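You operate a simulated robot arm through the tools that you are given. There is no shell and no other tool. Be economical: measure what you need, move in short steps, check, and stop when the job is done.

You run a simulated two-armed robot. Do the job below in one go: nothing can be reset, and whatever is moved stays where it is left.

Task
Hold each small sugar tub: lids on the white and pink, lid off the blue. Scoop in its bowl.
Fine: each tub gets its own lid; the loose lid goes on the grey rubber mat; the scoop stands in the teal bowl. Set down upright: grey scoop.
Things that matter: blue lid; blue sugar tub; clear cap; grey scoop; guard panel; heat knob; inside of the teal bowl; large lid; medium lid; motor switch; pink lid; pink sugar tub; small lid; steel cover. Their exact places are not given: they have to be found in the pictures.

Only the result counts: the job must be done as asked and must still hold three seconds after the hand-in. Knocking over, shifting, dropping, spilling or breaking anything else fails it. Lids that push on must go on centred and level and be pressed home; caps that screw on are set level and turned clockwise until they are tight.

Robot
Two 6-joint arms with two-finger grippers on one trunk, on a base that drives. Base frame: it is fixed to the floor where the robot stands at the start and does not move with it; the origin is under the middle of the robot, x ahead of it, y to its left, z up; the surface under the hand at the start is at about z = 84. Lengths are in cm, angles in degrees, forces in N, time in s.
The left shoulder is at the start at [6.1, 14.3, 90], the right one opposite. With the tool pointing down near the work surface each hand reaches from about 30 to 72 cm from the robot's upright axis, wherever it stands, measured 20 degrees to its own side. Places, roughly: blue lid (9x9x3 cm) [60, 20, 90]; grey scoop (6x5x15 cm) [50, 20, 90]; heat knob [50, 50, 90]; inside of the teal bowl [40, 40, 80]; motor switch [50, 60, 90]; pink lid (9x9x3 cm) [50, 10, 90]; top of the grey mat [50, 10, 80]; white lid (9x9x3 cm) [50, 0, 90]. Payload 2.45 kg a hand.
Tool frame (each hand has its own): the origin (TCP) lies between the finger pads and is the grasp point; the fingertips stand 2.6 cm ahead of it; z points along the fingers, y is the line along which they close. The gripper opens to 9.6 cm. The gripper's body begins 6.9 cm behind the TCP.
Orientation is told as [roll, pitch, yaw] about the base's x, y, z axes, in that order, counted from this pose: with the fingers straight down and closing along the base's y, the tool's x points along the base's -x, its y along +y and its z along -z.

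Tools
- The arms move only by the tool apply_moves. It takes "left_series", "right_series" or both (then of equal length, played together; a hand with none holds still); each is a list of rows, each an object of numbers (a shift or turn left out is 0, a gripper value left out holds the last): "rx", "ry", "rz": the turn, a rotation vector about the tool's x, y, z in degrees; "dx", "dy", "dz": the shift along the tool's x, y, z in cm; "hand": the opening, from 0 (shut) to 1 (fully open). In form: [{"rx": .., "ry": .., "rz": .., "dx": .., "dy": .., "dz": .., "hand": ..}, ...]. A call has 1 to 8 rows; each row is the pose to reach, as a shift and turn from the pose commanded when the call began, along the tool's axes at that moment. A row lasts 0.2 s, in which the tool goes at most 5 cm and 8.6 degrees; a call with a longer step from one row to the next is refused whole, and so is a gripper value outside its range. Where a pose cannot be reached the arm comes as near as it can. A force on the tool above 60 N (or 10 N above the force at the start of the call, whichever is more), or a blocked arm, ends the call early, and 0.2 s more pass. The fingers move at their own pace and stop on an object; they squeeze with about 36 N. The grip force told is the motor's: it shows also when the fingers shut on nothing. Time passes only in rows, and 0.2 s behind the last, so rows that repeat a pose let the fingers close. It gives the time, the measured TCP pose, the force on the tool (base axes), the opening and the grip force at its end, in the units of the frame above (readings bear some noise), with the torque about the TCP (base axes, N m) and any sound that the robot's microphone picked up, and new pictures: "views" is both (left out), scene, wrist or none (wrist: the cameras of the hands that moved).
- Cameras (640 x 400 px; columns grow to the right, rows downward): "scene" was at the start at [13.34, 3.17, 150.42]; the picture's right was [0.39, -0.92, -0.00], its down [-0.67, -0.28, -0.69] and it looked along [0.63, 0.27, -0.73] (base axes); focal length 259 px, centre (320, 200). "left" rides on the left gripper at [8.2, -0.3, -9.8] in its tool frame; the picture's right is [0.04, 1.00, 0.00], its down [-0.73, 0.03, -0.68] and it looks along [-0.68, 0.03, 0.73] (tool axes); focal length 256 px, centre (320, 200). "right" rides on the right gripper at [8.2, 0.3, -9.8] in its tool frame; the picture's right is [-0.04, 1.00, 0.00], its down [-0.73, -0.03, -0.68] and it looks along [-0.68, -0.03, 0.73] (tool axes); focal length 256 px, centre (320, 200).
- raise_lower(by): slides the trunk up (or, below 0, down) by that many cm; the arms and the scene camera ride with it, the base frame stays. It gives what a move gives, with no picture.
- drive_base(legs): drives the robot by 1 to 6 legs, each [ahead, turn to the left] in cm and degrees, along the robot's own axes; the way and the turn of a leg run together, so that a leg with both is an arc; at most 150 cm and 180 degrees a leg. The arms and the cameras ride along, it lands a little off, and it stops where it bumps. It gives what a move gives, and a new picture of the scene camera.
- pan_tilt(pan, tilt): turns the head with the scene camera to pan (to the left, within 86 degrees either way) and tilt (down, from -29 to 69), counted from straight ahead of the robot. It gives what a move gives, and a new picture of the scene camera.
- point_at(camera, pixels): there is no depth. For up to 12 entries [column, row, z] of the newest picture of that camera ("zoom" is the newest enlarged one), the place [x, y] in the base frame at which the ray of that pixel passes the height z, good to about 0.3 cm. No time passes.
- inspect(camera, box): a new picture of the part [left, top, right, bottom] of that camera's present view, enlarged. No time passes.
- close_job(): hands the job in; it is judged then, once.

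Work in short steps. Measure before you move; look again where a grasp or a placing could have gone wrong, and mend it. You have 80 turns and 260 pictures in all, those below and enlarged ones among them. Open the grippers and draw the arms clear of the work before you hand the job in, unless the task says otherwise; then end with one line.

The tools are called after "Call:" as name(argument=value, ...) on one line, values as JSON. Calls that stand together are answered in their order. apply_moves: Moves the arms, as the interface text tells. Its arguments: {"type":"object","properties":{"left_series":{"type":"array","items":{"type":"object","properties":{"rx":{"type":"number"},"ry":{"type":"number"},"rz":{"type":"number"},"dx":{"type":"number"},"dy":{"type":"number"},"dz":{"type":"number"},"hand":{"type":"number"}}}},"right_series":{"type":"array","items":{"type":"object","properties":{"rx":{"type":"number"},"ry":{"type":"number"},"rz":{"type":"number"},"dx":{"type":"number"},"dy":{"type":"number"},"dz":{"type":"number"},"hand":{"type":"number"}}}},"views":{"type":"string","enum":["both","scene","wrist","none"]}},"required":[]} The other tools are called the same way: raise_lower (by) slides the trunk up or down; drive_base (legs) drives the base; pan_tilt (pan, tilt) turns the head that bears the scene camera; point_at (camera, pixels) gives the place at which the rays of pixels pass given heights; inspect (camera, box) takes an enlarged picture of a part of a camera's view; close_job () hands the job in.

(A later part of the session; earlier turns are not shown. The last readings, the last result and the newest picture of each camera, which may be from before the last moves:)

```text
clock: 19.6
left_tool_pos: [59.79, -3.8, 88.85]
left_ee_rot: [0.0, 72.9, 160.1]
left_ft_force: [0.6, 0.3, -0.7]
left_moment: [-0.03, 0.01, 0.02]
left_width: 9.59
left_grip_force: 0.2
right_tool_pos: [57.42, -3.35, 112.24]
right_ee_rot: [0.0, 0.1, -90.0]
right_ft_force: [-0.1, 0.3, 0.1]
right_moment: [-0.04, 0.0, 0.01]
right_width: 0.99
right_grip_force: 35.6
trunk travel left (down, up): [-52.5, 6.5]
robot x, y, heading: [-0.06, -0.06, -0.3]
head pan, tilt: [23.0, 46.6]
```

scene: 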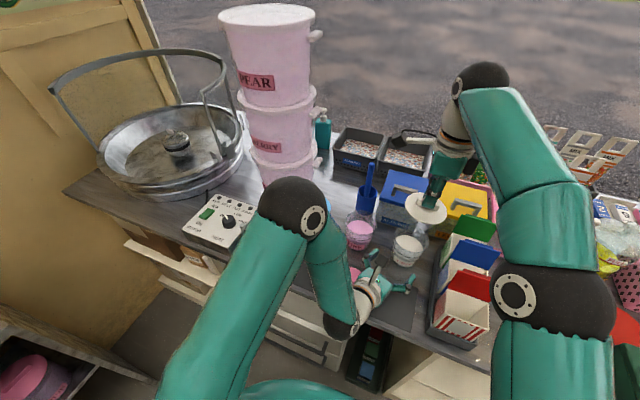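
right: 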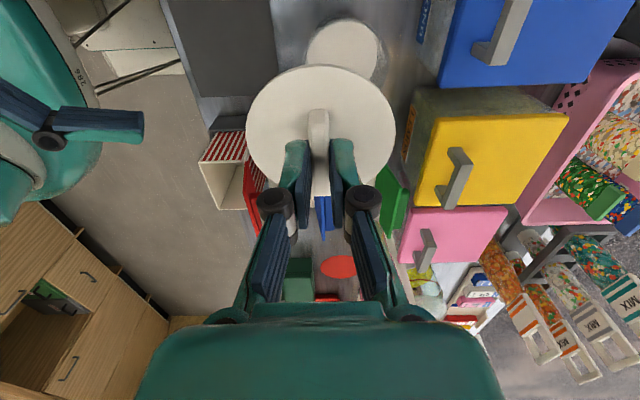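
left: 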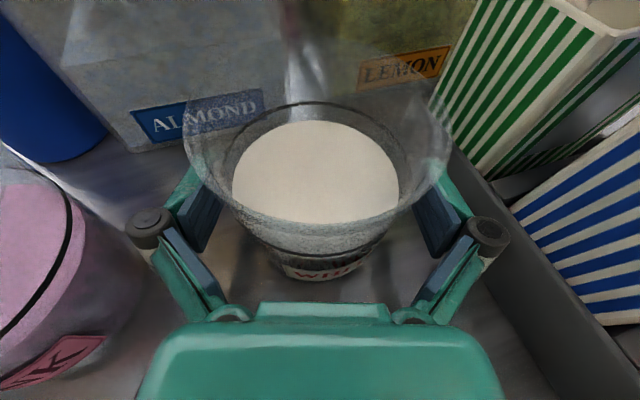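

The fingers straddle the tub symmetrically. I close.

Call:
apply_moves(left_series=[{"hand": 0.85}, {"hand": 0.7}, {"hand": 0.5}, {"hand": 0.5}])

Call:
inspect(camera="left", box=[160, 30, 480, 300])

```text
clock: 20.6
left_tool_pos: [59.86, -3.83, 88.83]
left_ee_rot: [0.2, 73.0, 160.1]
left_ft_force: [1.4, 3.6, 1.2]
left_moment: [-0.02, 0.09, -0.09]
left_width: 8.16
left_grip_force: 36.0
right_tool_pos: [57.53, -3.41, 112.19]
right_ee_rot: [0.0, -0.1, -90.0]
right_ft_force: [-0.2, 0.5, -0.8]
right_moment: [0.04, 0.04, 0.0]
right_width: 1.0
right_grip_force: 36.0
trunk travel left (down, up): [-52.5, 6.5]
robot x, y, heading: [-0.1, -0.31, -0.2]
head pan, tilt: [23.0, 46.6]
```

scene: 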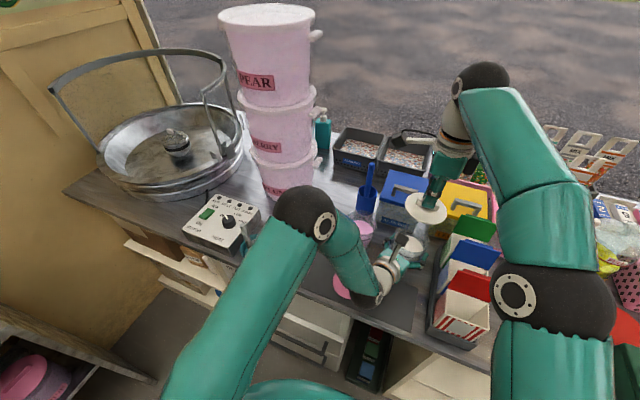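
left: 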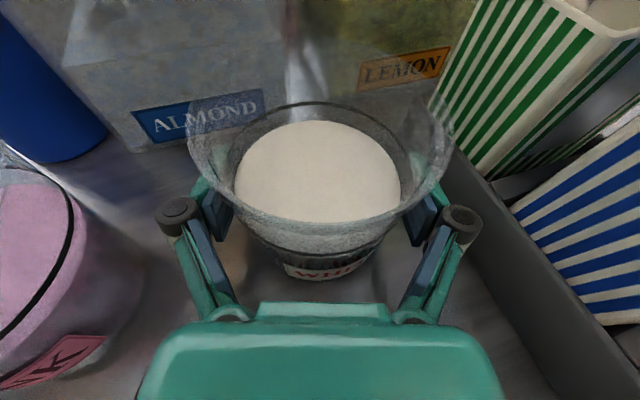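

```text
1.48 times, centred on (320, 165) of left
```

zoom: 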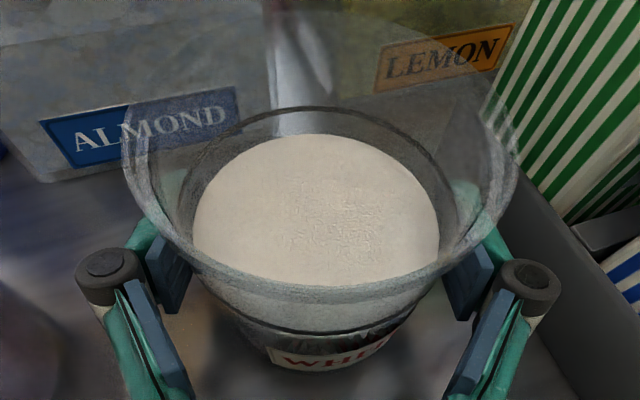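

Tub held (8.16 cm). I calibrate the lid centre and rim centre with the same cameras before placing.

Call:
inspect(camera="right", box=[220, 0, 420, 220])

Call:
point_at(camera="left", pixels=[[186.4, 145, 93], [453.3, 145, 93], [320, 226, 93], [320, 226, 93.5], [186.4, 145, 93.5], [453.3, 145, 93.5]])

Call:
point_at(camera="right", pixels=[[246, 120, 109], [396, 120, 109], [320, 66, 109], [303, 52, 93], [388, 52, 93]])

```text
1.82 times, centred on (320, 110) of right
```

zoom: 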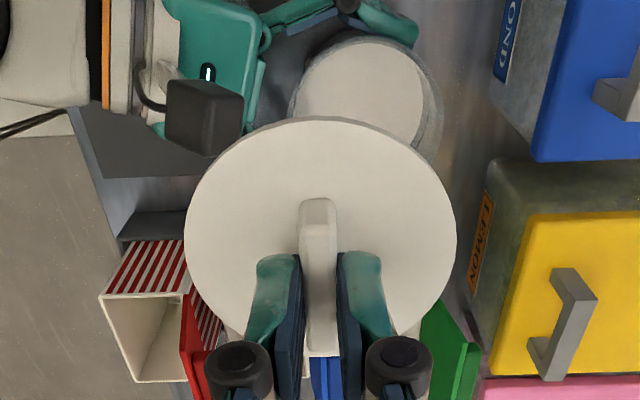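

```text
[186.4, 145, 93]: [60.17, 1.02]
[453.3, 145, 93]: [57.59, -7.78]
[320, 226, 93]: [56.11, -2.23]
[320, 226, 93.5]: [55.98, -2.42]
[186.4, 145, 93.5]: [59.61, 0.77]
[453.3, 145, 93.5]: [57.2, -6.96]
```

```text
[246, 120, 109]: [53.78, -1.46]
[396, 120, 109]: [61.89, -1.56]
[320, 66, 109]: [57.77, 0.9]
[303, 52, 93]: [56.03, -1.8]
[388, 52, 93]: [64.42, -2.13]
```

Offsets agree: TCP target (59.75, −3.8). I lower the lid to about 1.4 cm above the rim.

Call:
apply_moves(right_series=[{"dy": 1.5, "dx": -0.3, "dz": 1}, {"dy": 2.3, "dx": -0.4, "dz": 4}, {"dy": 2.3, "dx": -0.4, "dz": 8}, {"dy": 2.3, "dx": -0.4, "dz": 11.5}, {"dy": 2.3, "dx": -0.4, "dz": 13.7}, {"dy": 2.3, "dx": -0.4, "dz": 13.7}], views="both")

Call:
inspect(camera="left", box=[160, 30, 480, 300])

Call:
inspect(camera="scene", box=[360, 180, 460, 290])

```text
clock: 22.0
left_tool_pos: [59.85, -3.79, 88.81]
left_ee_rot: [-0.1, 73.0, 159.9]
left_ft_force: [-1.2, -1.0, -0.3]
left_moment: [-0.14, -0.02, -0.01]
left_width: 8.16
left_grip_force: 35.2
right_tool_pos: [59.77, -3.77, 98.47]
right_ee_rot: [0.1, 0.0, -89.9]
right_ft_force: [0.6, 0.2, -0.5]
right_moment: [0.02, 0.0, -0.04]
right_width: 1.01
right_grip_force: 35.8
trunk travel left (down, up): [-52.5, 6.5]
robot x, y, heading: [0.13, -0.05, -0.1]
head pan, tilt: [23.0, 46.6]
```

scene: 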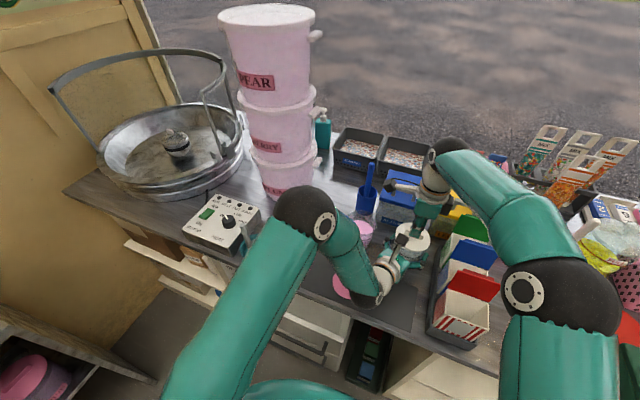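
right: 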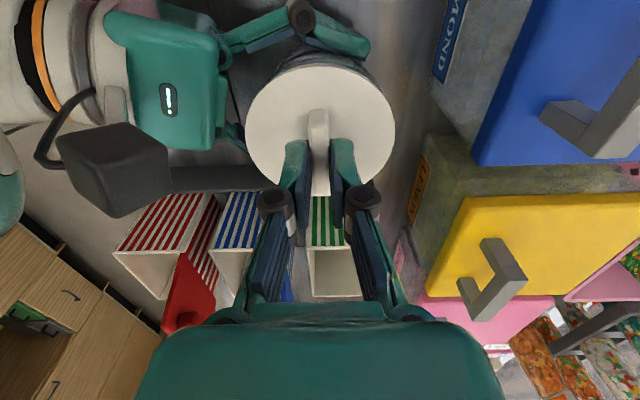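

```text
1.48 times, centred on (320, 165) of left
```

zoom: 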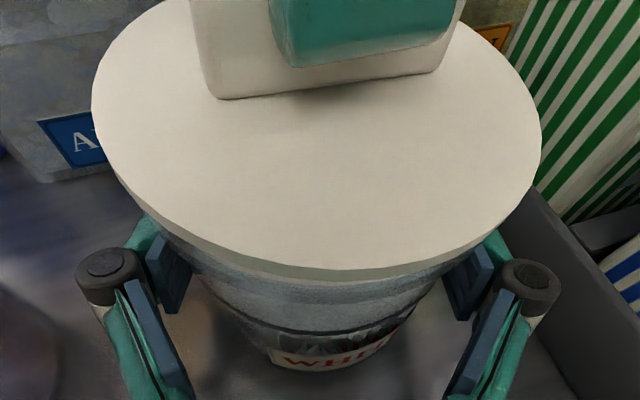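

```text
3.64 times, centred on (410, 235) of scene
```

zoom: 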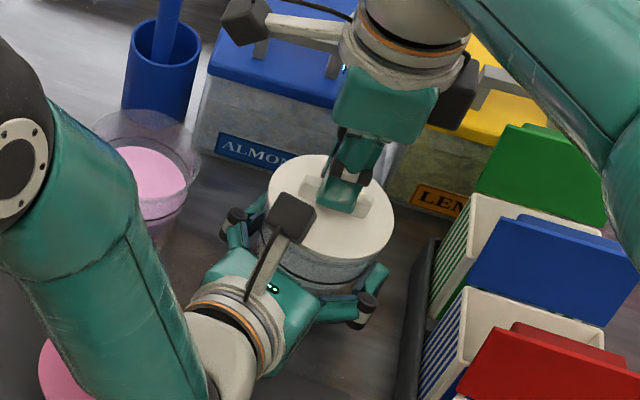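

The lid is centred over the rim in both wrist views. I lower in small steps to feel contact.

Call:
apply_moves(right_series=[{"dz": 0.6}, {"dz": 1.0}, {"dz": 1.3}, {"dz": 1.5}, {"dz": 1.5}], views="none")

```text
clock: 23.2
left_tool_pos: [59.71, -3.85, 88.85]
left_ee_rot: [0.1, 72.9, 160.0]
left_ft_force: [19.3, -10.1, -7.6]
left_moment: [0.34, 0.4, 0.36]
left_width: 8.16
left_grip_force: 36.2
right_tool_pos: [59.92, -3.62, 97.56]
right_ee_rot: [0.4, 0.3, -90.0]
right_ft_force: [-8.3, 8.8, 42.7]
right_moment: [0.29, 0.2, -0.16]
right_width: 0.99
right_grip_force: 36.7
trunk travel left (down, up): [-52.5, 6.5]
robot x, y, heading: [0.34, 0.29, -0.1]
head pan, tilt: [23.0, 46.6]
heard: snap
```

A snap was heard with 43 N at z 97.56. I inspect whether the lid sits level and fully down.

Call:
inspect(camera="left", box=[160, 30, 480, 300])

Call:
inspect(camera="scene", box=[380, 200, 440, 270])

Call:
inspect(camera="right", box=[220, 0, 420, 220])

```text
1.48 times, centred on (320, 165) of left
```

zoom: 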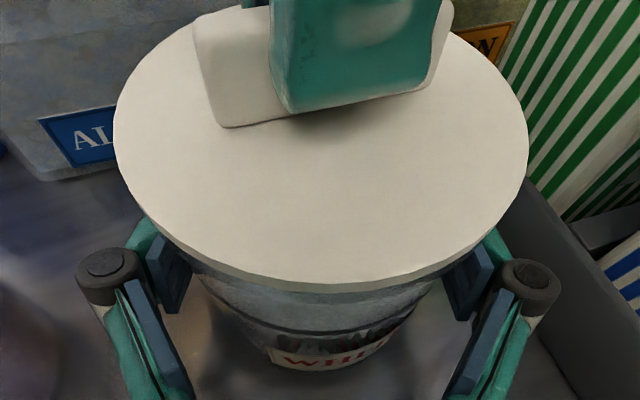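

```text
5.71 times, centred on (410, 235) of scene
```

zoom: 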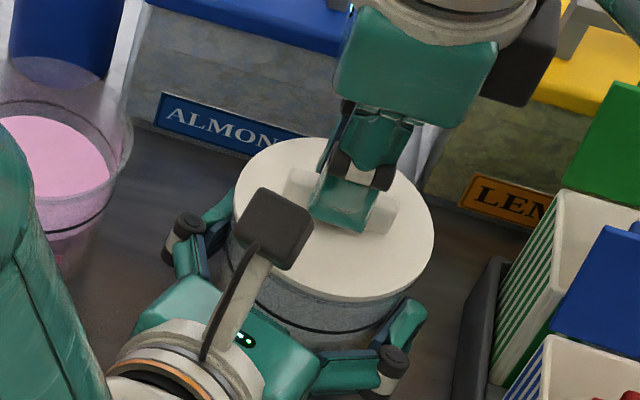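

```text
1.82 times, centred on (320, 110) of right
```

zoom: 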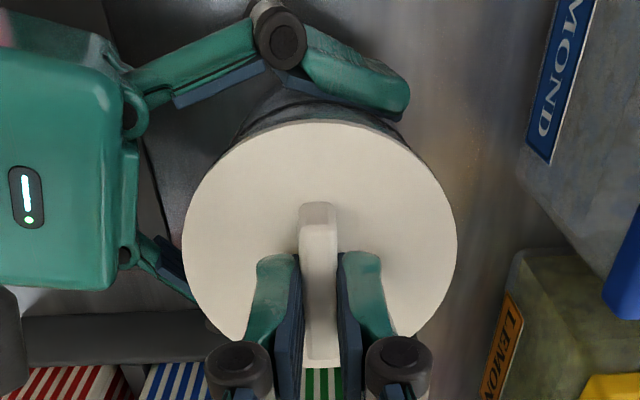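

It looks level and seated; I press slightly more to confirm it doesn't sink further.

Call:
apply_moves(right_series=[{"dz": 0.1}, {"dz": 0.2}, {"dz": 0.2}], views="none")

```text
clock: 24.0
left_tool_pos: [59.74, -3.76, 88.89]
left_ee_rot: [0.1, 72.8, 160.1]
left_ft_force: [17.4, -8.5, -8.9]
left_moment: [0.28, 0.56, 0.22]
left_width: 8.12
left_grip_force: 36.2
right_tool_pos: [59.93, -3.71, 97.39]
right_ee_rot: [0.3, 0.3, -90.0]
right_ft_force: [-6.0, 7.6, 42.3]
right_moment: [0.13, 0.18, -0.2]
right_width: 0.98
right_grip_force: 35.7
trunk travel left (down, up): [-52.5, 6.5]
robot x, y, heading: [-0.08, -0.19, 0.1]
head pan, tilt: [23.0, 46.6]
```

Force stayed at 42 N while sinking 0.17, so I push further.

Call:
apply_moves(right_series=[{"dz": 0.2}, {"dz": 0.4}, {"dz": 0.4}], views="none")

Call:
inspect(camera="left", box=[160, 30, 480, 300])

```text
clock: 24.8
left_tool_pos: [59.7, -3.84, 88.82]
left_ee_rot: [0.0, 72.9, 159.9]
left_ft_force: [15.4, -7.1, -12.0]
left_moment: [0.14, 0.38, 0.21]
left_width: 8.13
left_grip_force: 35.6
right_tool_pos: [59.83, -3.7, 96.96]
right_ee_rot: [0.4, 0.2, -90.0]
right_ft_force: [-7.8, 5.2, 42.4]
right_moment: [0.05, 0.21, -0.14]
right_width: 0.98
right_grip_force: 36.2
trunk travel left (down, up): [-52.5, 6.5]
robot x, y, heading: [0.15, 0.12, 0.1]
head pan, tilt: [23.0, 46.6]
```

```text
1.48 times, centred on (320, 165) of left
```

zoom: 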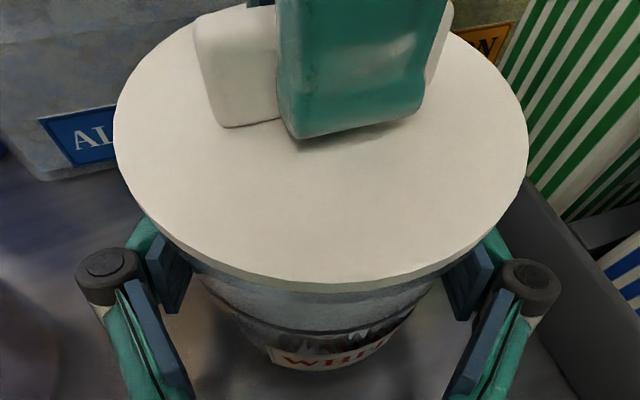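

The lid itself didn't move — the fingers slip down the bar. One final push with the fingertips against the disc verifies it is home.

Call:
apply_moves(right_series=[{"dz": 0.15}, {"dz": 0.3}, {"dz": 0.45}, {"dz": 0.45}], views="none")

```text
clock: 25.8
left_tool_pos: [59.73, -3.76, 88.76]
left_ee_rot: [0.0, 72.9, 160.0]
left_ft_force: [18.6, -6.4, -15.0]
left_moment: [0.18, 0.29, 0.26]
left_width: 8.15
left_grip_force: 35.4
right_tool_pos: [59.98, -3.72, 96.57]
right_ee_rot: [0.4, 0.3, -90.1]
right_ft_force: [-10.8, 4.9, 47.9]
right_moment: [0.09, 0.37, -0.14]
right_width: 0.99
right_grip_force: 36.0
trunk travel left (down, up): [-52.5, 6.5]
robot x, y, heading: [0.07, -0.04, 0.0]
head pan, tilt: [23.0, 46.6]
```

Solid (48 N, lid unmoved). I release the bar and raise the right hand.

Call:
apply_moves(right_series=[{"dz": -0.4}, {"dz": -0.4, "hand": 0.3}, {"dz": -0.4}, {"dz": -3}, {"dz": -7}, {"dz": -11}, {"dz": -15}], views="both")

Call:
inspect(camera="left", box=[160, 30, 480, 300])

Call:
inspect(camera="scene", box=[360, 190, 450, 270])

```text
clock: 27.4
left_tool_pos: [59.87, -3.78, 88.77]
left_ee_rot: [0.0, 73.0, 160.0]
left_ft_force: [2.1, 1.4, -0.6]
left_moment: [0.04, 0.05, -0.03]
left_width: 8.17
left_grip_force: 35.7
right_tool_pos: [59.24, -4.07, 110.89]
right_ee_rot: [-0.2, 0.0, -90.0]
right_ft_force: [0.4, -0.2, 0.5]
right_moment: [0.04, -0.03, -0.03]
right_width: 2.89
right_grip_force: 0.1
right hand out of reach, approached as far as the arm can: row 7
trunk travel left (down, up): [-52.5, 6.5]
robot x, y, heading: [0.15, 0.17, -0.0]
head pan, tilt: [23.0, 46.6]
```

scene: 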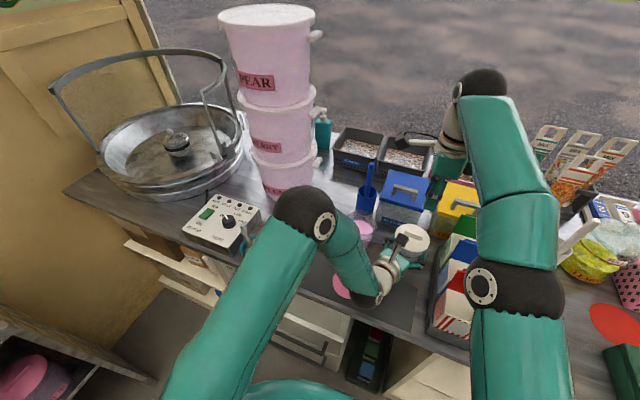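
right: 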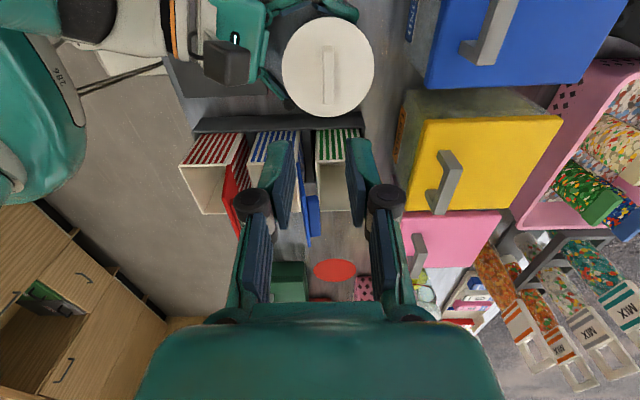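

```text
1.48 times, centred on (320, 165) of left
```

zoom: 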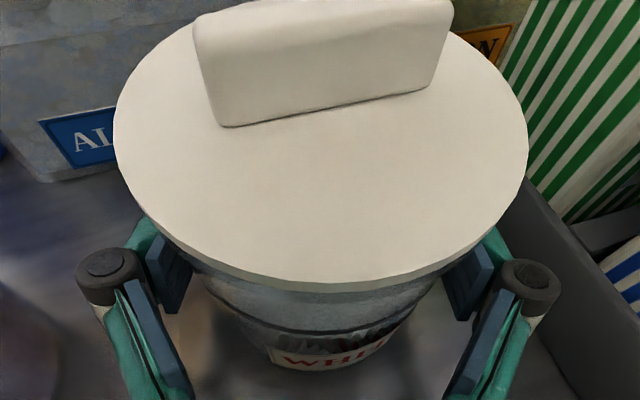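

```text
5.00 times, centred on (405, 230) of scene
```

zoom: 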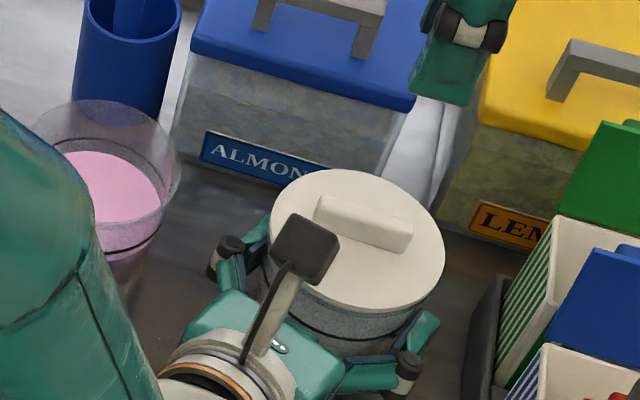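

White lid is on and level. I open the left hand and back it straight out, then up.

Call:
apply_moves(left_series=[{"hand": 1}, {"hand": 1}, {"dz": -3}, {"dz": -6}, {"dz": -9}, {"dz": -10, "dx": 3}, {"dz": -11, "dx": 6.5}, {"dz": -12, "dx": 10}])

Call:
inspect(camera="left", box=[100, 0, 420, 200])

```text
clock: 29.2
left_tool_pos: [51.64, -0.8, 102.1]
left_ee_rot: [0.1, 73.0, 159.8]
left_ft_force: [0.8, 0.0, -0.4]
left_moment: [0.01, 0.03, -0.01]
left_width: 9.63
left_grip_force: 0.2
right_tool_pos: [59.35, -3.91, 110.89]
right_ee_rot: [0.0, 0.0, -89.9]
right_ft_force: [0.7, -0.1, -0.2]
right_moment: [-0.03, -0.01, -0.01]
right_width: 2.88
right_grip_force: 0.0
trunk travel left (down, up): [-52.5, 6.5]
robot x, y, heading: [0.0, 0.14, 0.0]
head pan, tilt: [23.0, 46.6]
```

scene: 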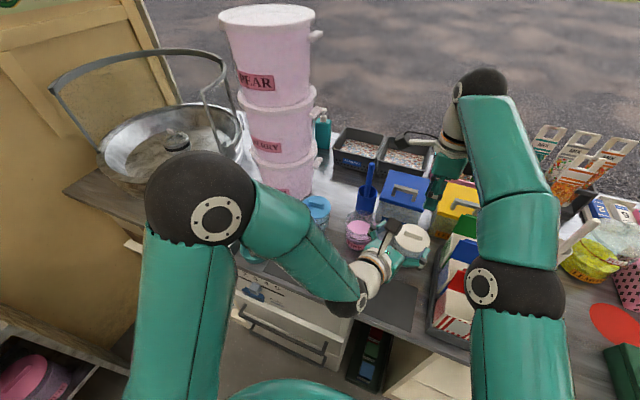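
left: 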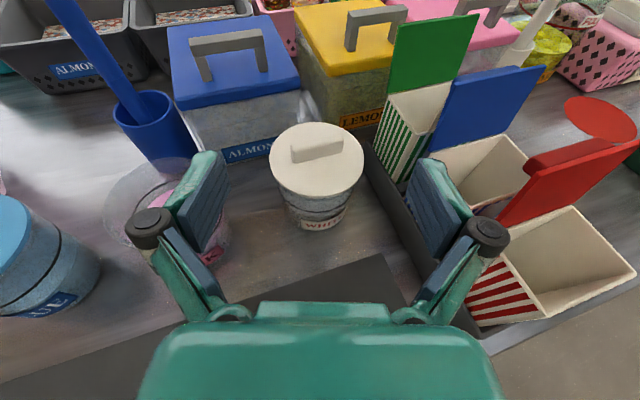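

```text
2.00 times, centred on (260, 100) of left
```

zoom: 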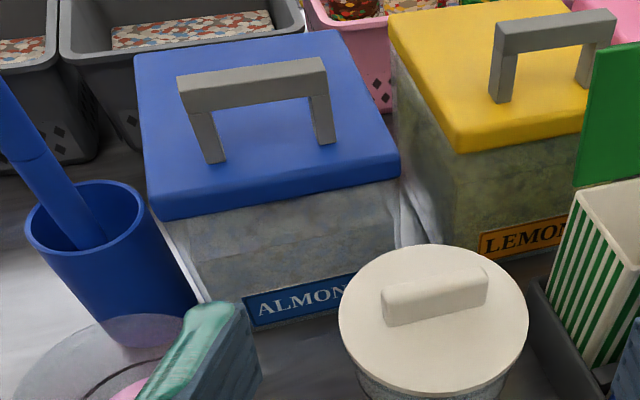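

White is done. I take the left hand away to the left (y≈30) and start the right toward the pink lid.

Call:
apply_moves(left_series=[{"dx": -0.15, "dy": -4, "dz": -1.4}, {"dx": -0.3, "dy": -8, "dz": -2.8}, {"dx": -0.45, "dy": -12, "dz": -4.2}, {"dx": -0.6, "dy": -16, "dz": -5.7}, {"dx": -0.75, "dy": -20, "dz": -7.2}, {"dx": -0.9, "dy": -24, "dz": -8.6}, {"dx": -1, "dy": -27, "dz": -9.8}, {"dx": -1.15, "dy": -29.1, "dz": -10.7}], right_series=[{"dx": 0}, {"dx": 0}, {"dx": 0}, {"dy": -2.5, "dx": 1}, {"dy": -5.5, "dx": 3}, {"dy": -9, "dx": 5}, {"dy": -12, "dx": 8}, {"dy": -13.7, "dx": 11}])

```text
clock: 31.0
left_tool_pos: [50.62, 24.31, 99.58]
left_ee_rot: [-2.6, 73.3, 157.9]
left_ft_force: [0.4, 0.2, -0.2]
left_moment: [-0.04, 0.02, -0.02]
left_width: 9.59
left_grip_force: 0.1
left hand out of reach, approached as far as the arm can: row 5, 6, 7, 8
right_tool_pos: [45.15, 7.17, 110.73]
right_ee_rot: [0.0, 0.1, -90.0]
right_ft_force: [-0.7, 0.5, -0.3]
right_moment: [-0.03, 0.04, 0.0]
right_width: 2.88
right_grip_force: 0.1
trunk travel left (down, up): [-52.5, 6.5]
robot x, y, heading: [-0.12, -0.48, -0.1]
head pan, tilt: [23.0, 46.6]
```

scene: 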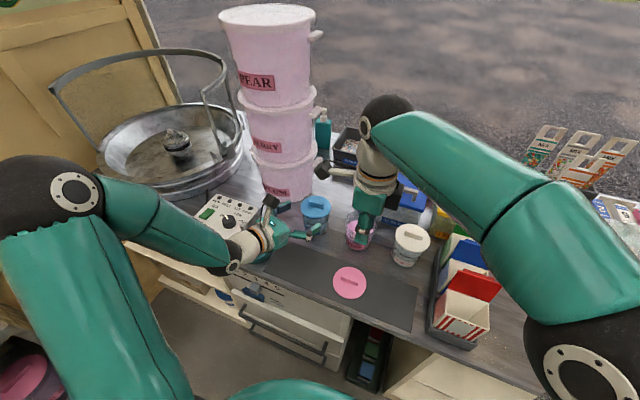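
right: 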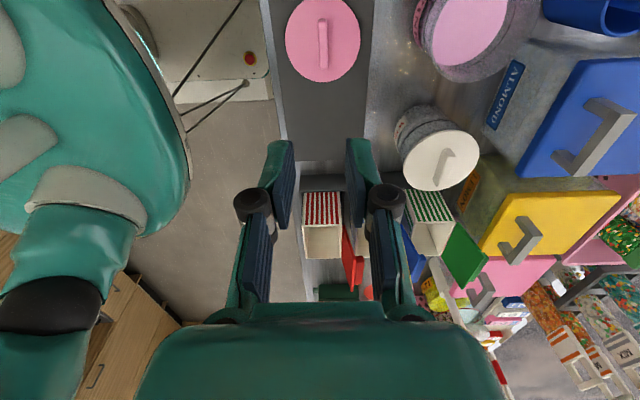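
left: 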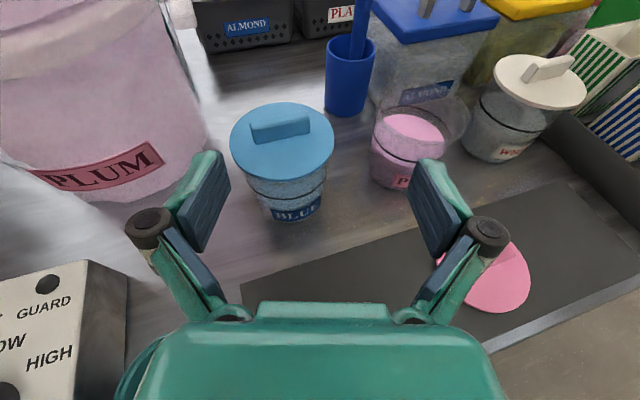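

The left hand stopped at (50.6, 24.3, 99.6). I check the scoop below its wrist, and re-measure the pink lid and tub from here.

Call:
inspect(camera="scene", box=[190, 180, 330, 290])

Call:
inspect(camera="right", box=[240, 0, 560, 140])

Call:
inspect(camera="left", box=[210, 60, 530, 240])

```text
3.64 times, centred on (260, 235) of scene
```

zoom: 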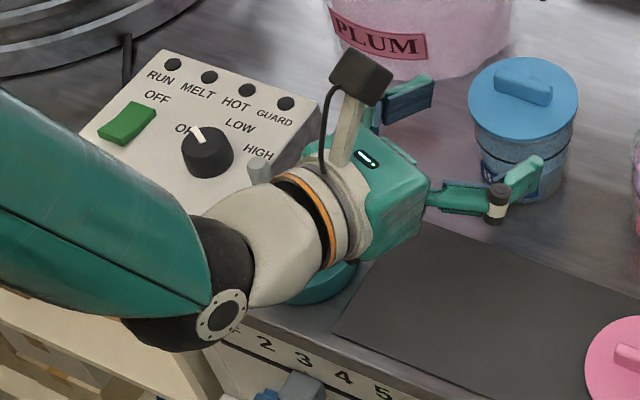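

```text
2.00 times, centred on (400, 70) of right
```

zoom: 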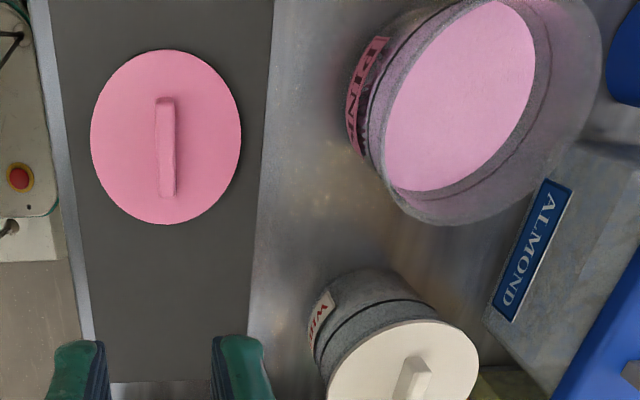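

```text
2.00 times, centred on (370, 150) of left
```

zoom: 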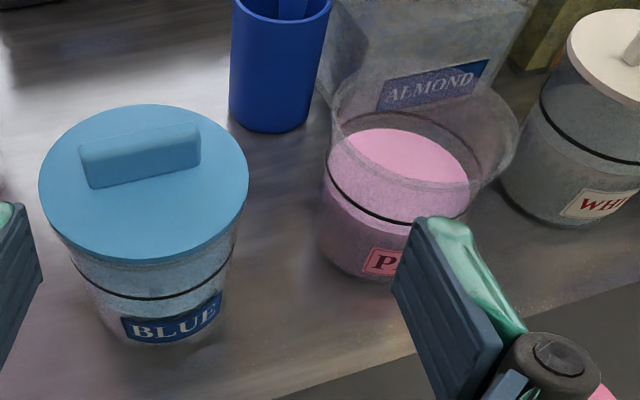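

The scoop is untouched (tip still at (243, 226)). I raise the left hand for clearance and measure the pink lid.

Call:
apply_moves(left_series=[{"dx": 3.8, "dz": -1.2}, {"dx": 7.6, "dz": -2.4}, {"dx": 11.5, "dz": -3.5}, {"dx": 11.5, "dz": -3.5}], views="none")

Call:
point_at(camera="right", pixels=[[323, 49, 86.5], [323, 98.5, 86.5], [285.5, 68.5, 85], [360.5, 68.5, 85], [322.5, 25, 85], [322.5, 112, 85]])

```text
clock: 32.0
left_tool_pos: [50.67, 18.36, 109.87]
left_ee_rot: [-4.3, 72.9, 157.7]
left_ft_force: [0.4, 0.2, 0.3]
left_moment: [0.03, 0.01, 0.02]
left_width: 9.61
left_grip_force: 0.0
left hand out of reach, approached as far as the arm can: row 1, 2, 3, 4
right_tool_pos: [45.45, 7.05, 110.62]
right_ee_rot: [-0.2, 0.0, -90.0]
right_ft_force: [-0.1, -0.2, -0.4]
right_moment: [0.01, 0.0, 0.03]
right_width: 2.87
right_grip_force: 0.3
trunk travel left (down, up): [-52.5, 6.5]
robot x, y, heading: [-0.11, 0.5, -0.0]
head pan, tilt: [23.0, 46.6]
```

```text
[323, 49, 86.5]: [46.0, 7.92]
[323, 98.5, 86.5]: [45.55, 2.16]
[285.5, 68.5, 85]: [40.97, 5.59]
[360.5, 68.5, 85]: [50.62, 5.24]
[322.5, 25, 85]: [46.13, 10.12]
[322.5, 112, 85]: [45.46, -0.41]
```

The zoom was clipped at the top, so those rows were off by 30; I redo the rays, and shift the left hand forward-left away from the right hand's camera.

Call:
point_at(camera="right", pixels=[[323, 19, 86.5], [323, 68.5, 86.5], [285.5, 38.5, 85], [360.5, 38.5, 85], [322.5, 82, 85]])

Call:
apply_moves(left_series=[{"dx": 0.5, "dy": -3, "dz": 1.8}, {"dx": 1, "dy": -6, "dz": 3.6}, {"dx": 1.6, "dy": -9, "dz": 5.3}, {"dx": 1.6, "dy": -9, "dz": 5.3}], views="scene")

```text
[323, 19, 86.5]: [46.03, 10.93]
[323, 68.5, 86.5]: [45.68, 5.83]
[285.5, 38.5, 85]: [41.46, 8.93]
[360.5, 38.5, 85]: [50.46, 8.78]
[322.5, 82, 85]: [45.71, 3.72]
```

```text
clock: 33.0
left_tool_pos: [58.01, 19.12, 107.7]
left_ee_rot: [-6.5, 73.0, 156.1]
left_ft_force: [0.3, 0.1, 0.2]
left_moment: [0.0, 0.01, -0.02]
left_width: 9.6
left_grip_force: 0.2
left hand out of reach, approached as far as the arm can: row 1, 2, 3, 4
right_tool_pos: [45.29, 7.1, 110.68]
right_ee_rot: [0.1, 0.0, -90.0]
right_ft_force: [-0.2, -0.3, 0.2]
right_moment: [0.03, -0.01, 0.01]
right_width: 2.88
right_grip_force: 0.1
trunk travel left (down, up): [-52.5, 6.5]
robot x, y, heading: [-0.14, 0.16, -0.2]
head pan, tilt: [23.0, 46.6]
```

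scene: 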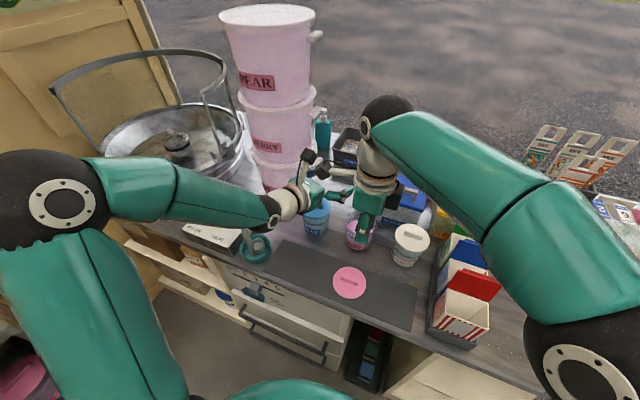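

Pink lid bar centre ≈ (45.85, 8.35). The left hand is clear, so the right hand goes down onto the pink lid's bar.

Call:
apply_moves(right_series=[{"dx": 1.25, "dy": 0.5, "dz": 3, "hand": 0.4}, {"dx": 1.25, "dy": 0.5, "dz": 7.5}, {"dx": 1.25, "dy": 0.5, "dz": 12}, {"dx": 1.25, "dy": 0.5, "dz": 16}])

```text
clock: 33.8
left_tool_pos: [57.85, 19.38, 106.62]
left_ee_rot: [-4.9, 71.4, 157.9]
left_ft_force: [0.1, 2.5, -1.3]
left_moment: [-0.11, -0.08, -0.25]
left_width: 9.59
left_grip_force: 0.1
right_tool_pos: [46.1, 8.63, 101.88]
right_ee_rot: [1.2, 1.3, -89.6]
right_ft_force: [-0.4, -2.0, 0.9]
right_moment: [0.31, -0.01, -0.01]
right_width: 3.82
right_grip_force: 0.1
trunk travel left (down, up): [-52.5, 6.5]
robot x, y, heading: [-0.14, -0.08, -0.1]
head pan, tilt: [23.0, 46.6]
stopped in row 3 (left hand): the force on the tool passed its limit at 82 N (the readings are from after the stop); the commanded pose is now the measured one
```

scene: 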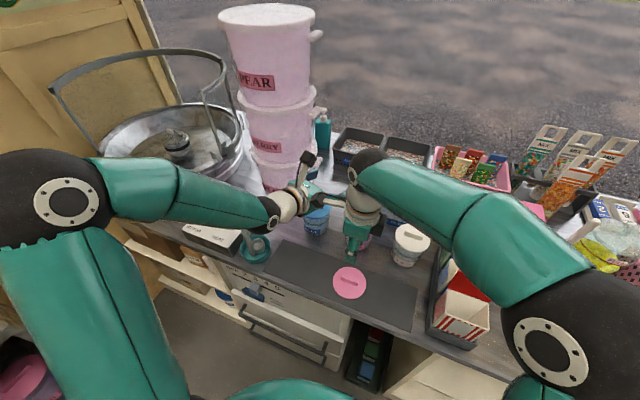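
right: 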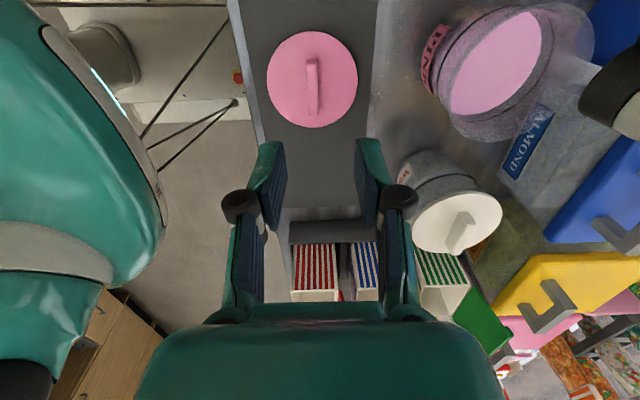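

The arms' wrists brushed each other (left finger against the right camera); nothing else was touched. I back the right up a little, move the left forward and narrow its fingers.

Call:
apply_moves(left_series=[{"hand": 0.3, "dz": 0}, {"dx": 0.8, "dy": -1, "dz": 2.5}, {"dx": 1.6, "dy": -2, "dz": 5.4}, {"dx": 1.6, "dy": -2, "dz": 5.4}], right_series=[{"dz": -0.5}, {"dz": -0.5}, {"dz": -0.5}, {"dz": -0.5}], views="both")

```text
clock: 34.8
left_tool_pos: [63.43, 18.85, 106.34]
left_ee_rot: [-6.1, 71.4, 157.3]
left_ft_force: [0.1, -0.3, -0.1]
left_moment: [-0.01, -0.01, 0.01]
left_width: 2.88
left_grip_force: 0.0
left hand out of reach, approached as far as the arm can: row 3, 4
right_tool_pos: [45.98, 8.58, 102.32]
right_ee_rot: [1.0, 1.3, -89.8]
right_ft_force: [-1.2, -0.1, 0.5]
right_moment: [-0.02, 0.01, -0.02]
right_width: 3.84
right_grip_force: 0.0
trunk travel left (down, up): [-52.5, 6.5]
robot x, y, heading: [-0.35, -0.15, 0.1]
head pan, tilt: [23.0, 46.6]
```

scene: 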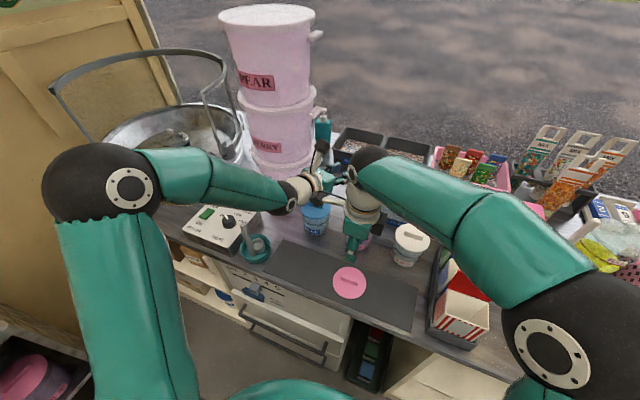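
right: 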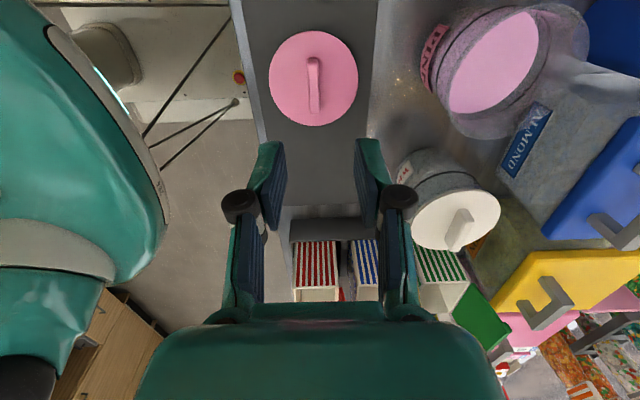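
left: 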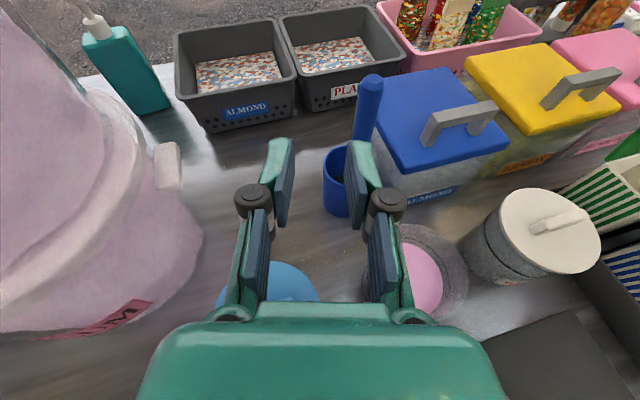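

Right hand has a ~1° tilt; I level it and go down to the pink bar, then close.

Call:
apply_moves(right_series=[{"rx": 1.0, "ry": -1.3, "rz": 0.2, "dx": -0.2, "dy": -0.15, "dz": 4}, {"rx": 1.0, "ry": -1.3, "rz": 0.2, "dx": -0.2, "dy": -0.15, "dz": 8}, {"rx": 1.0, "ry": -1.3, "rz": 0.2, "dx": -0.2, "dy": -0.15, "dz": 12}, {"rx": 1.0, "ry": -1.3, "rz": 0.2, "dx": -0.2, "dy": -0.15, "dz": 13.9}, {"rx": 1.0, "ry": -1.3, "rz": 0.2, "dx": -0.2, "dy": -0.15, "dz": 13.9, "hand": 0}, {"rx": 1.0, "ry": -1.3, "rz": 0.2, "dx": -0.2, "dy": -0.15, "dz": 13.9}, {"rx": 1.0, "ry": -1.3, "rz": 0.2, "dx": -0.2, "dy": -0.15, "dz": 13.9}], views="wrist")

```text
clock: 36.4
left_tool_pos: [63.46, 18.81, 106.12]
left_ee_rot: [-6.1, 71.4, 157.2]
left_ft_force: [-0.1, 0.2, 0.5]
left_moment: [-0.02, -0.02, 0.02]
left_width: 2.88
left_grip_force: 0.1
right_tool_pos: [46.22, 8.98, 88.56]
right_ee_rot: [0.1, 0.1, -90.0]
right_ft_force: [-0.2, -0.7, 0.2]
right_moment: [-0.01, -0.01, -0.02]
right_width: 1.01
right_grip_force: 35.9
trunk travel left (down, up): [-52.5, 6.5]
robot x, y, heading: [0.04, 0.27, 0.1]
head pan, tilt: [23.0, 46.6]
```

right: 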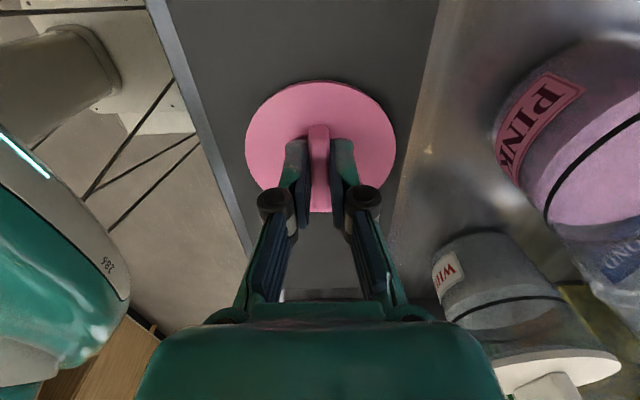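

The grip is about 0.6 cm off centre along the bar (row 125 versus 117 with the white lid). I regrip 0.62 cm toward −y.

Call:
apply_moves(right_series=[{"hand": 0.25}, {"dx": 0}, {"dx": -0.62}, {"dx": -0.62}, {"dx": -0.62, "hand": 0}, {"dx": -0.62}, {"dx": -0.62}], views="wrist")

```text
clock: 38.0
left_tool_pos: [63.46, 18.86, 106.13]
left_ee_rot: [-6.1, 71.4, 157.2]
left_ft_force: [0.9, -0.3, -0.3]
left_moment: [-0.02, 0.05, 0.0]
left_width: 2.86
left_grip_force: 0.1
right_tool_pos: [46.15, 8.3, 88.41]
right_ee_rot: [0.1, 0.1, -90.0]
right_ft_force: [0.2, -0.5, 0.2]
right_moment: [0.0, -0.01, 0.01]
right_width: 0.99
right_grip_force: 36.1
trunk travel left (down, up): [-52.5, 6.5]
robot x, y, heading: [-0.06, -0.24, -0.3]
head pan, tilt: [23.0, 46.6]
```

right: 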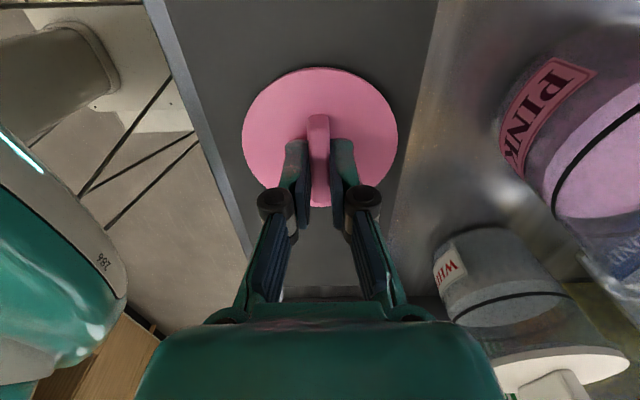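

Grip now matches the white lid's geometry. I lift the pink lid and park it at about (51, −4, 112) so the left hand can get at the pink tub.

Call:
apply_moves(right_series=[{"dz": -4}, {"dz": -8}, {"dz": -12, "dx": -2}, {"dz": -15, "dx": -5}, {"dz": -18, "dx": -8, "dy": 1.5}, {"dz": -21, "dx": -11, "dy": 3}, {"dz": -24, "dx": -12.3, "dy": 5}], left_series=[{"dz": 0}, {"dz": 0}, {"dz": 0}, {"dz": 0}, {"dz": -2}, {"dz": -5}, {"dz": -8}])

```text
clock: 39.6
left_tool_pos: [56.23, 19.87, 108.24]
left_ee_rot: [-6.1, 71.5, 157.3]
left_ft_force: [0.5, -0.2, 1.1]
left_moment: [0.02, 0.05, 0.01]
left_width: 2.91
left_grip_force: 0.0
left hand out of reach, approached as far as the arm can: row 6, 7
right_tool_pos: [50.97, -4.48, 112.52]
right_ee_rot: [0.0, -0.1, -89.9]
right_ft_force: [0.7, -0.4, -0.4]
right_moment: [0.0, 0.01, -0.01]
right_width: 0.98
right_grip_force: 35.2
trunk travel left (down, up): [-52.5, 6.5]
robot x, y, heading: [0.01, -0.2, -0.1]
head pan, tilt: [23.0, 46.6]
```

scene: 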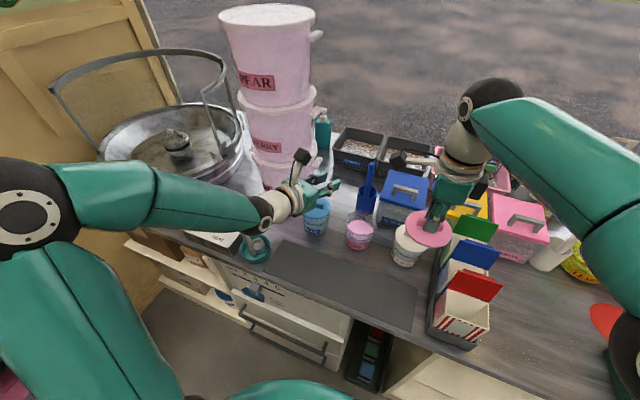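
right: 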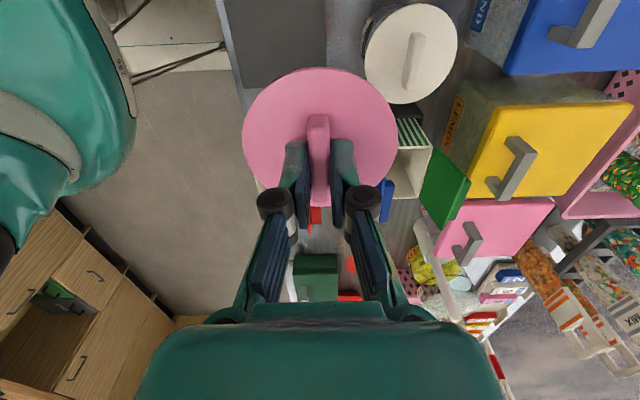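
left: 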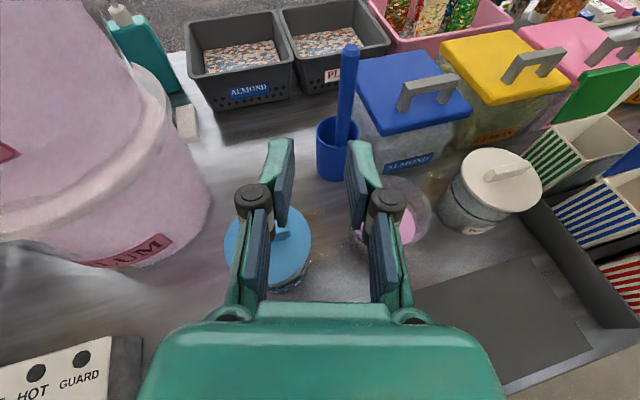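

I bring the left hand to the staging point before the pink tub (51.5, 13.4, 97), restoring its orientation and opening it.

Call:
apply_moves(left_series=[{"rx": -0.9, "ry": 0.4, "rz": -0.2, "dx": -2.8, "dy": 2.0, "dz": 0.25}, {"rx": -1.8, "ry": 0.8, "rz": -0.4, "dx": -5.6, "dy": 4.0, "dz": 0.5}, {"rx": -2.7, "ry": 1.2, "rz": -0.6, "dx": -8.4, "dy": 6.0, "dz": 0.75}, {"rx": -3.5, "ry": 1.5, "rz": -0.8, "dx": -11.2, "dy": 7.96, "dz": 0.98, "hand": 1}, {"rx": -3.5, "ry": 1.5, "rz": -0.8, "dx": -11.2, "dy": 7.96, "dz": 0.98}])

Call:
inspect(camera="left", box=[220, 50, 420, 175])

```text
clock: 40.8
left_tool_pos: [51.21, 13.08, 96.99]
left_ee_rot: [0.9, 72.9, 160.2]
left_ft_force: [0.1, 0.6, -0.1]
left_moment: [0.0, 0.0, -0.01]
left_width: 9.57
left_grip_force: 0.1
right_tool_pos: [50.87, -4.37, 112.59]
right_ee_rot: [0.1, 0.1, -90.0]
right_ft_force: [-0.9, -0.5, -0.4]
right_moment: [-0.02, 0.0, 0.01]
right_width: 1.0
right_grip_force: 35.6
trunk travel left (down, up): [-52.5, 6.5]
robot x, y, heading: [-0.03, -0.33, -0.0]
head pan, tilt: [23.0, 46.6]
```

scene: 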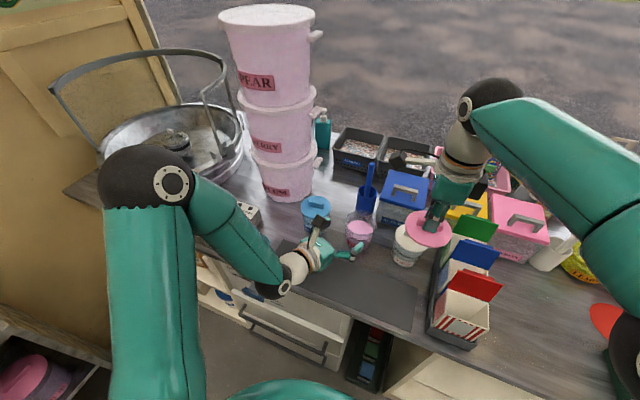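
left: 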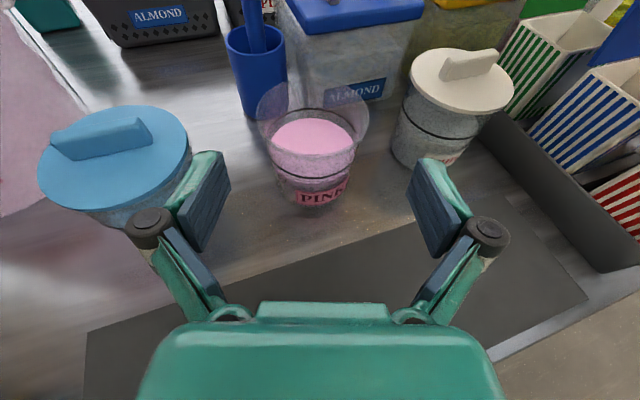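

```text
3.20 times, centred on (320, 112) of left
```

zoom: 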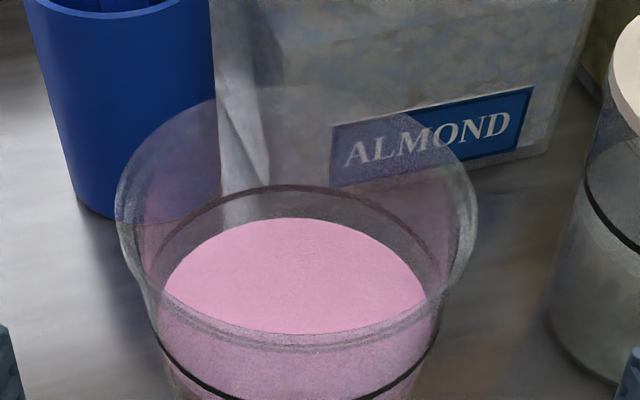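

I measure the pink tub from this view.

Call:
point_at(camera="left", pixels=[[256, 112, 93], [369, 114, 93], [314, 159, 93], [314, 208, 84], [270, 160, 89], [356, 163, 89], [314, 80, 93]])

Call:
point_at(camera="scene", pixels=[[347, 222, 93], [375, 228, 93], [358, 251, 84]])

Call:
inspect(camera="scene", box=[320, 190, 420, 270])

```text
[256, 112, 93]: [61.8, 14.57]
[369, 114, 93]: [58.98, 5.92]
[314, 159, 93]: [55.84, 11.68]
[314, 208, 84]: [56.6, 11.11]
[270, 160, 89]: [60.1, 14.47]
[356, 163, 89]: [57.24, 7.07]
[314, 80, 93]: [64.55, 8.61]
```

```text
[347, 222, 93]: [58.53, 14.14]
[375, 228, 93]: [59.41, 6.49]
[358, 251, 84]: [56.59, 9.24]
```

```text
5.00 times, centred on (370, 230) of scene
```

zoom: 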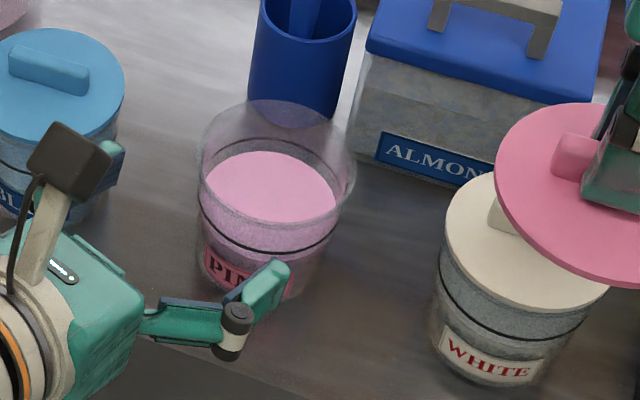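

Pink tub centre ≈ (59.65, 10.2). I descend in front and slide the open fingers around it, then look.

Call:
apply_moves(left_series=[{"rx": 0.4, "dx": -3, "dz": 0.9}, {"rx": 0.9, "dx": -6.2, "dz": 1.9}, {"rx": 0.9, "dx": -6.0, "dy": -0.1, "dz": 4.5}, {"rx": 0.9, "dx": -5.7, "dy": -0.18, "dz": 7.5}, {"rx": 0.9, "dx": -5.4, "dy": -0.18, "dz": 9.5}, {"rx": 0.9, "dx": -5.2, "dy": -0.18, "dz": 10.9}, {"rx": 0.9, "dx": -5.2, "dy": -0.18, "dz": 10.9}], views="wrist")

```text
clock: 42.4
left_tool_pos: [59.65, 9.93, 89.05]
left_ee_rot: [0.1, 73.0, 160.2]
left_ft_force: [-0.1, -0.1, 0.4]
left_moment: [-0.01, -0.02, 0.03]
left_width: 9.62
left_grip_force: 0.1
right_tool_pos: [50.96, -4.31, 112.45]
right_ee_rot: [0.1, 0.1, -90.1]
right_ft_force: [0.5, -1.1, -0.9]
right_moment: [0.0, -0.02, 0.03]
right_width: 0.98
right_grip_force: 36.1
trunk travel left (down, up): [-52.5, 6.5]
robot x, y, heading: [0.17, -0.08, 0.0]
head pan, tilt: [23.0, 46.6]
```

left: 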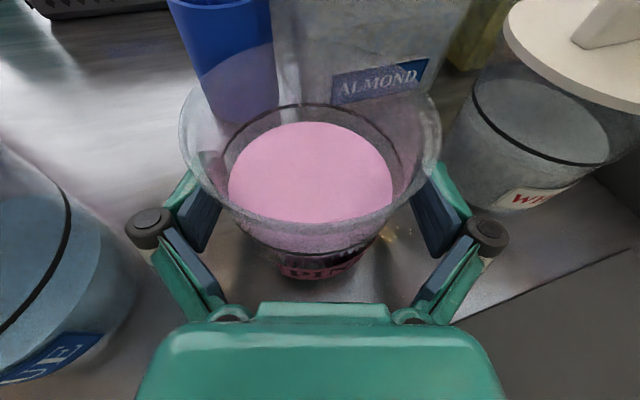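

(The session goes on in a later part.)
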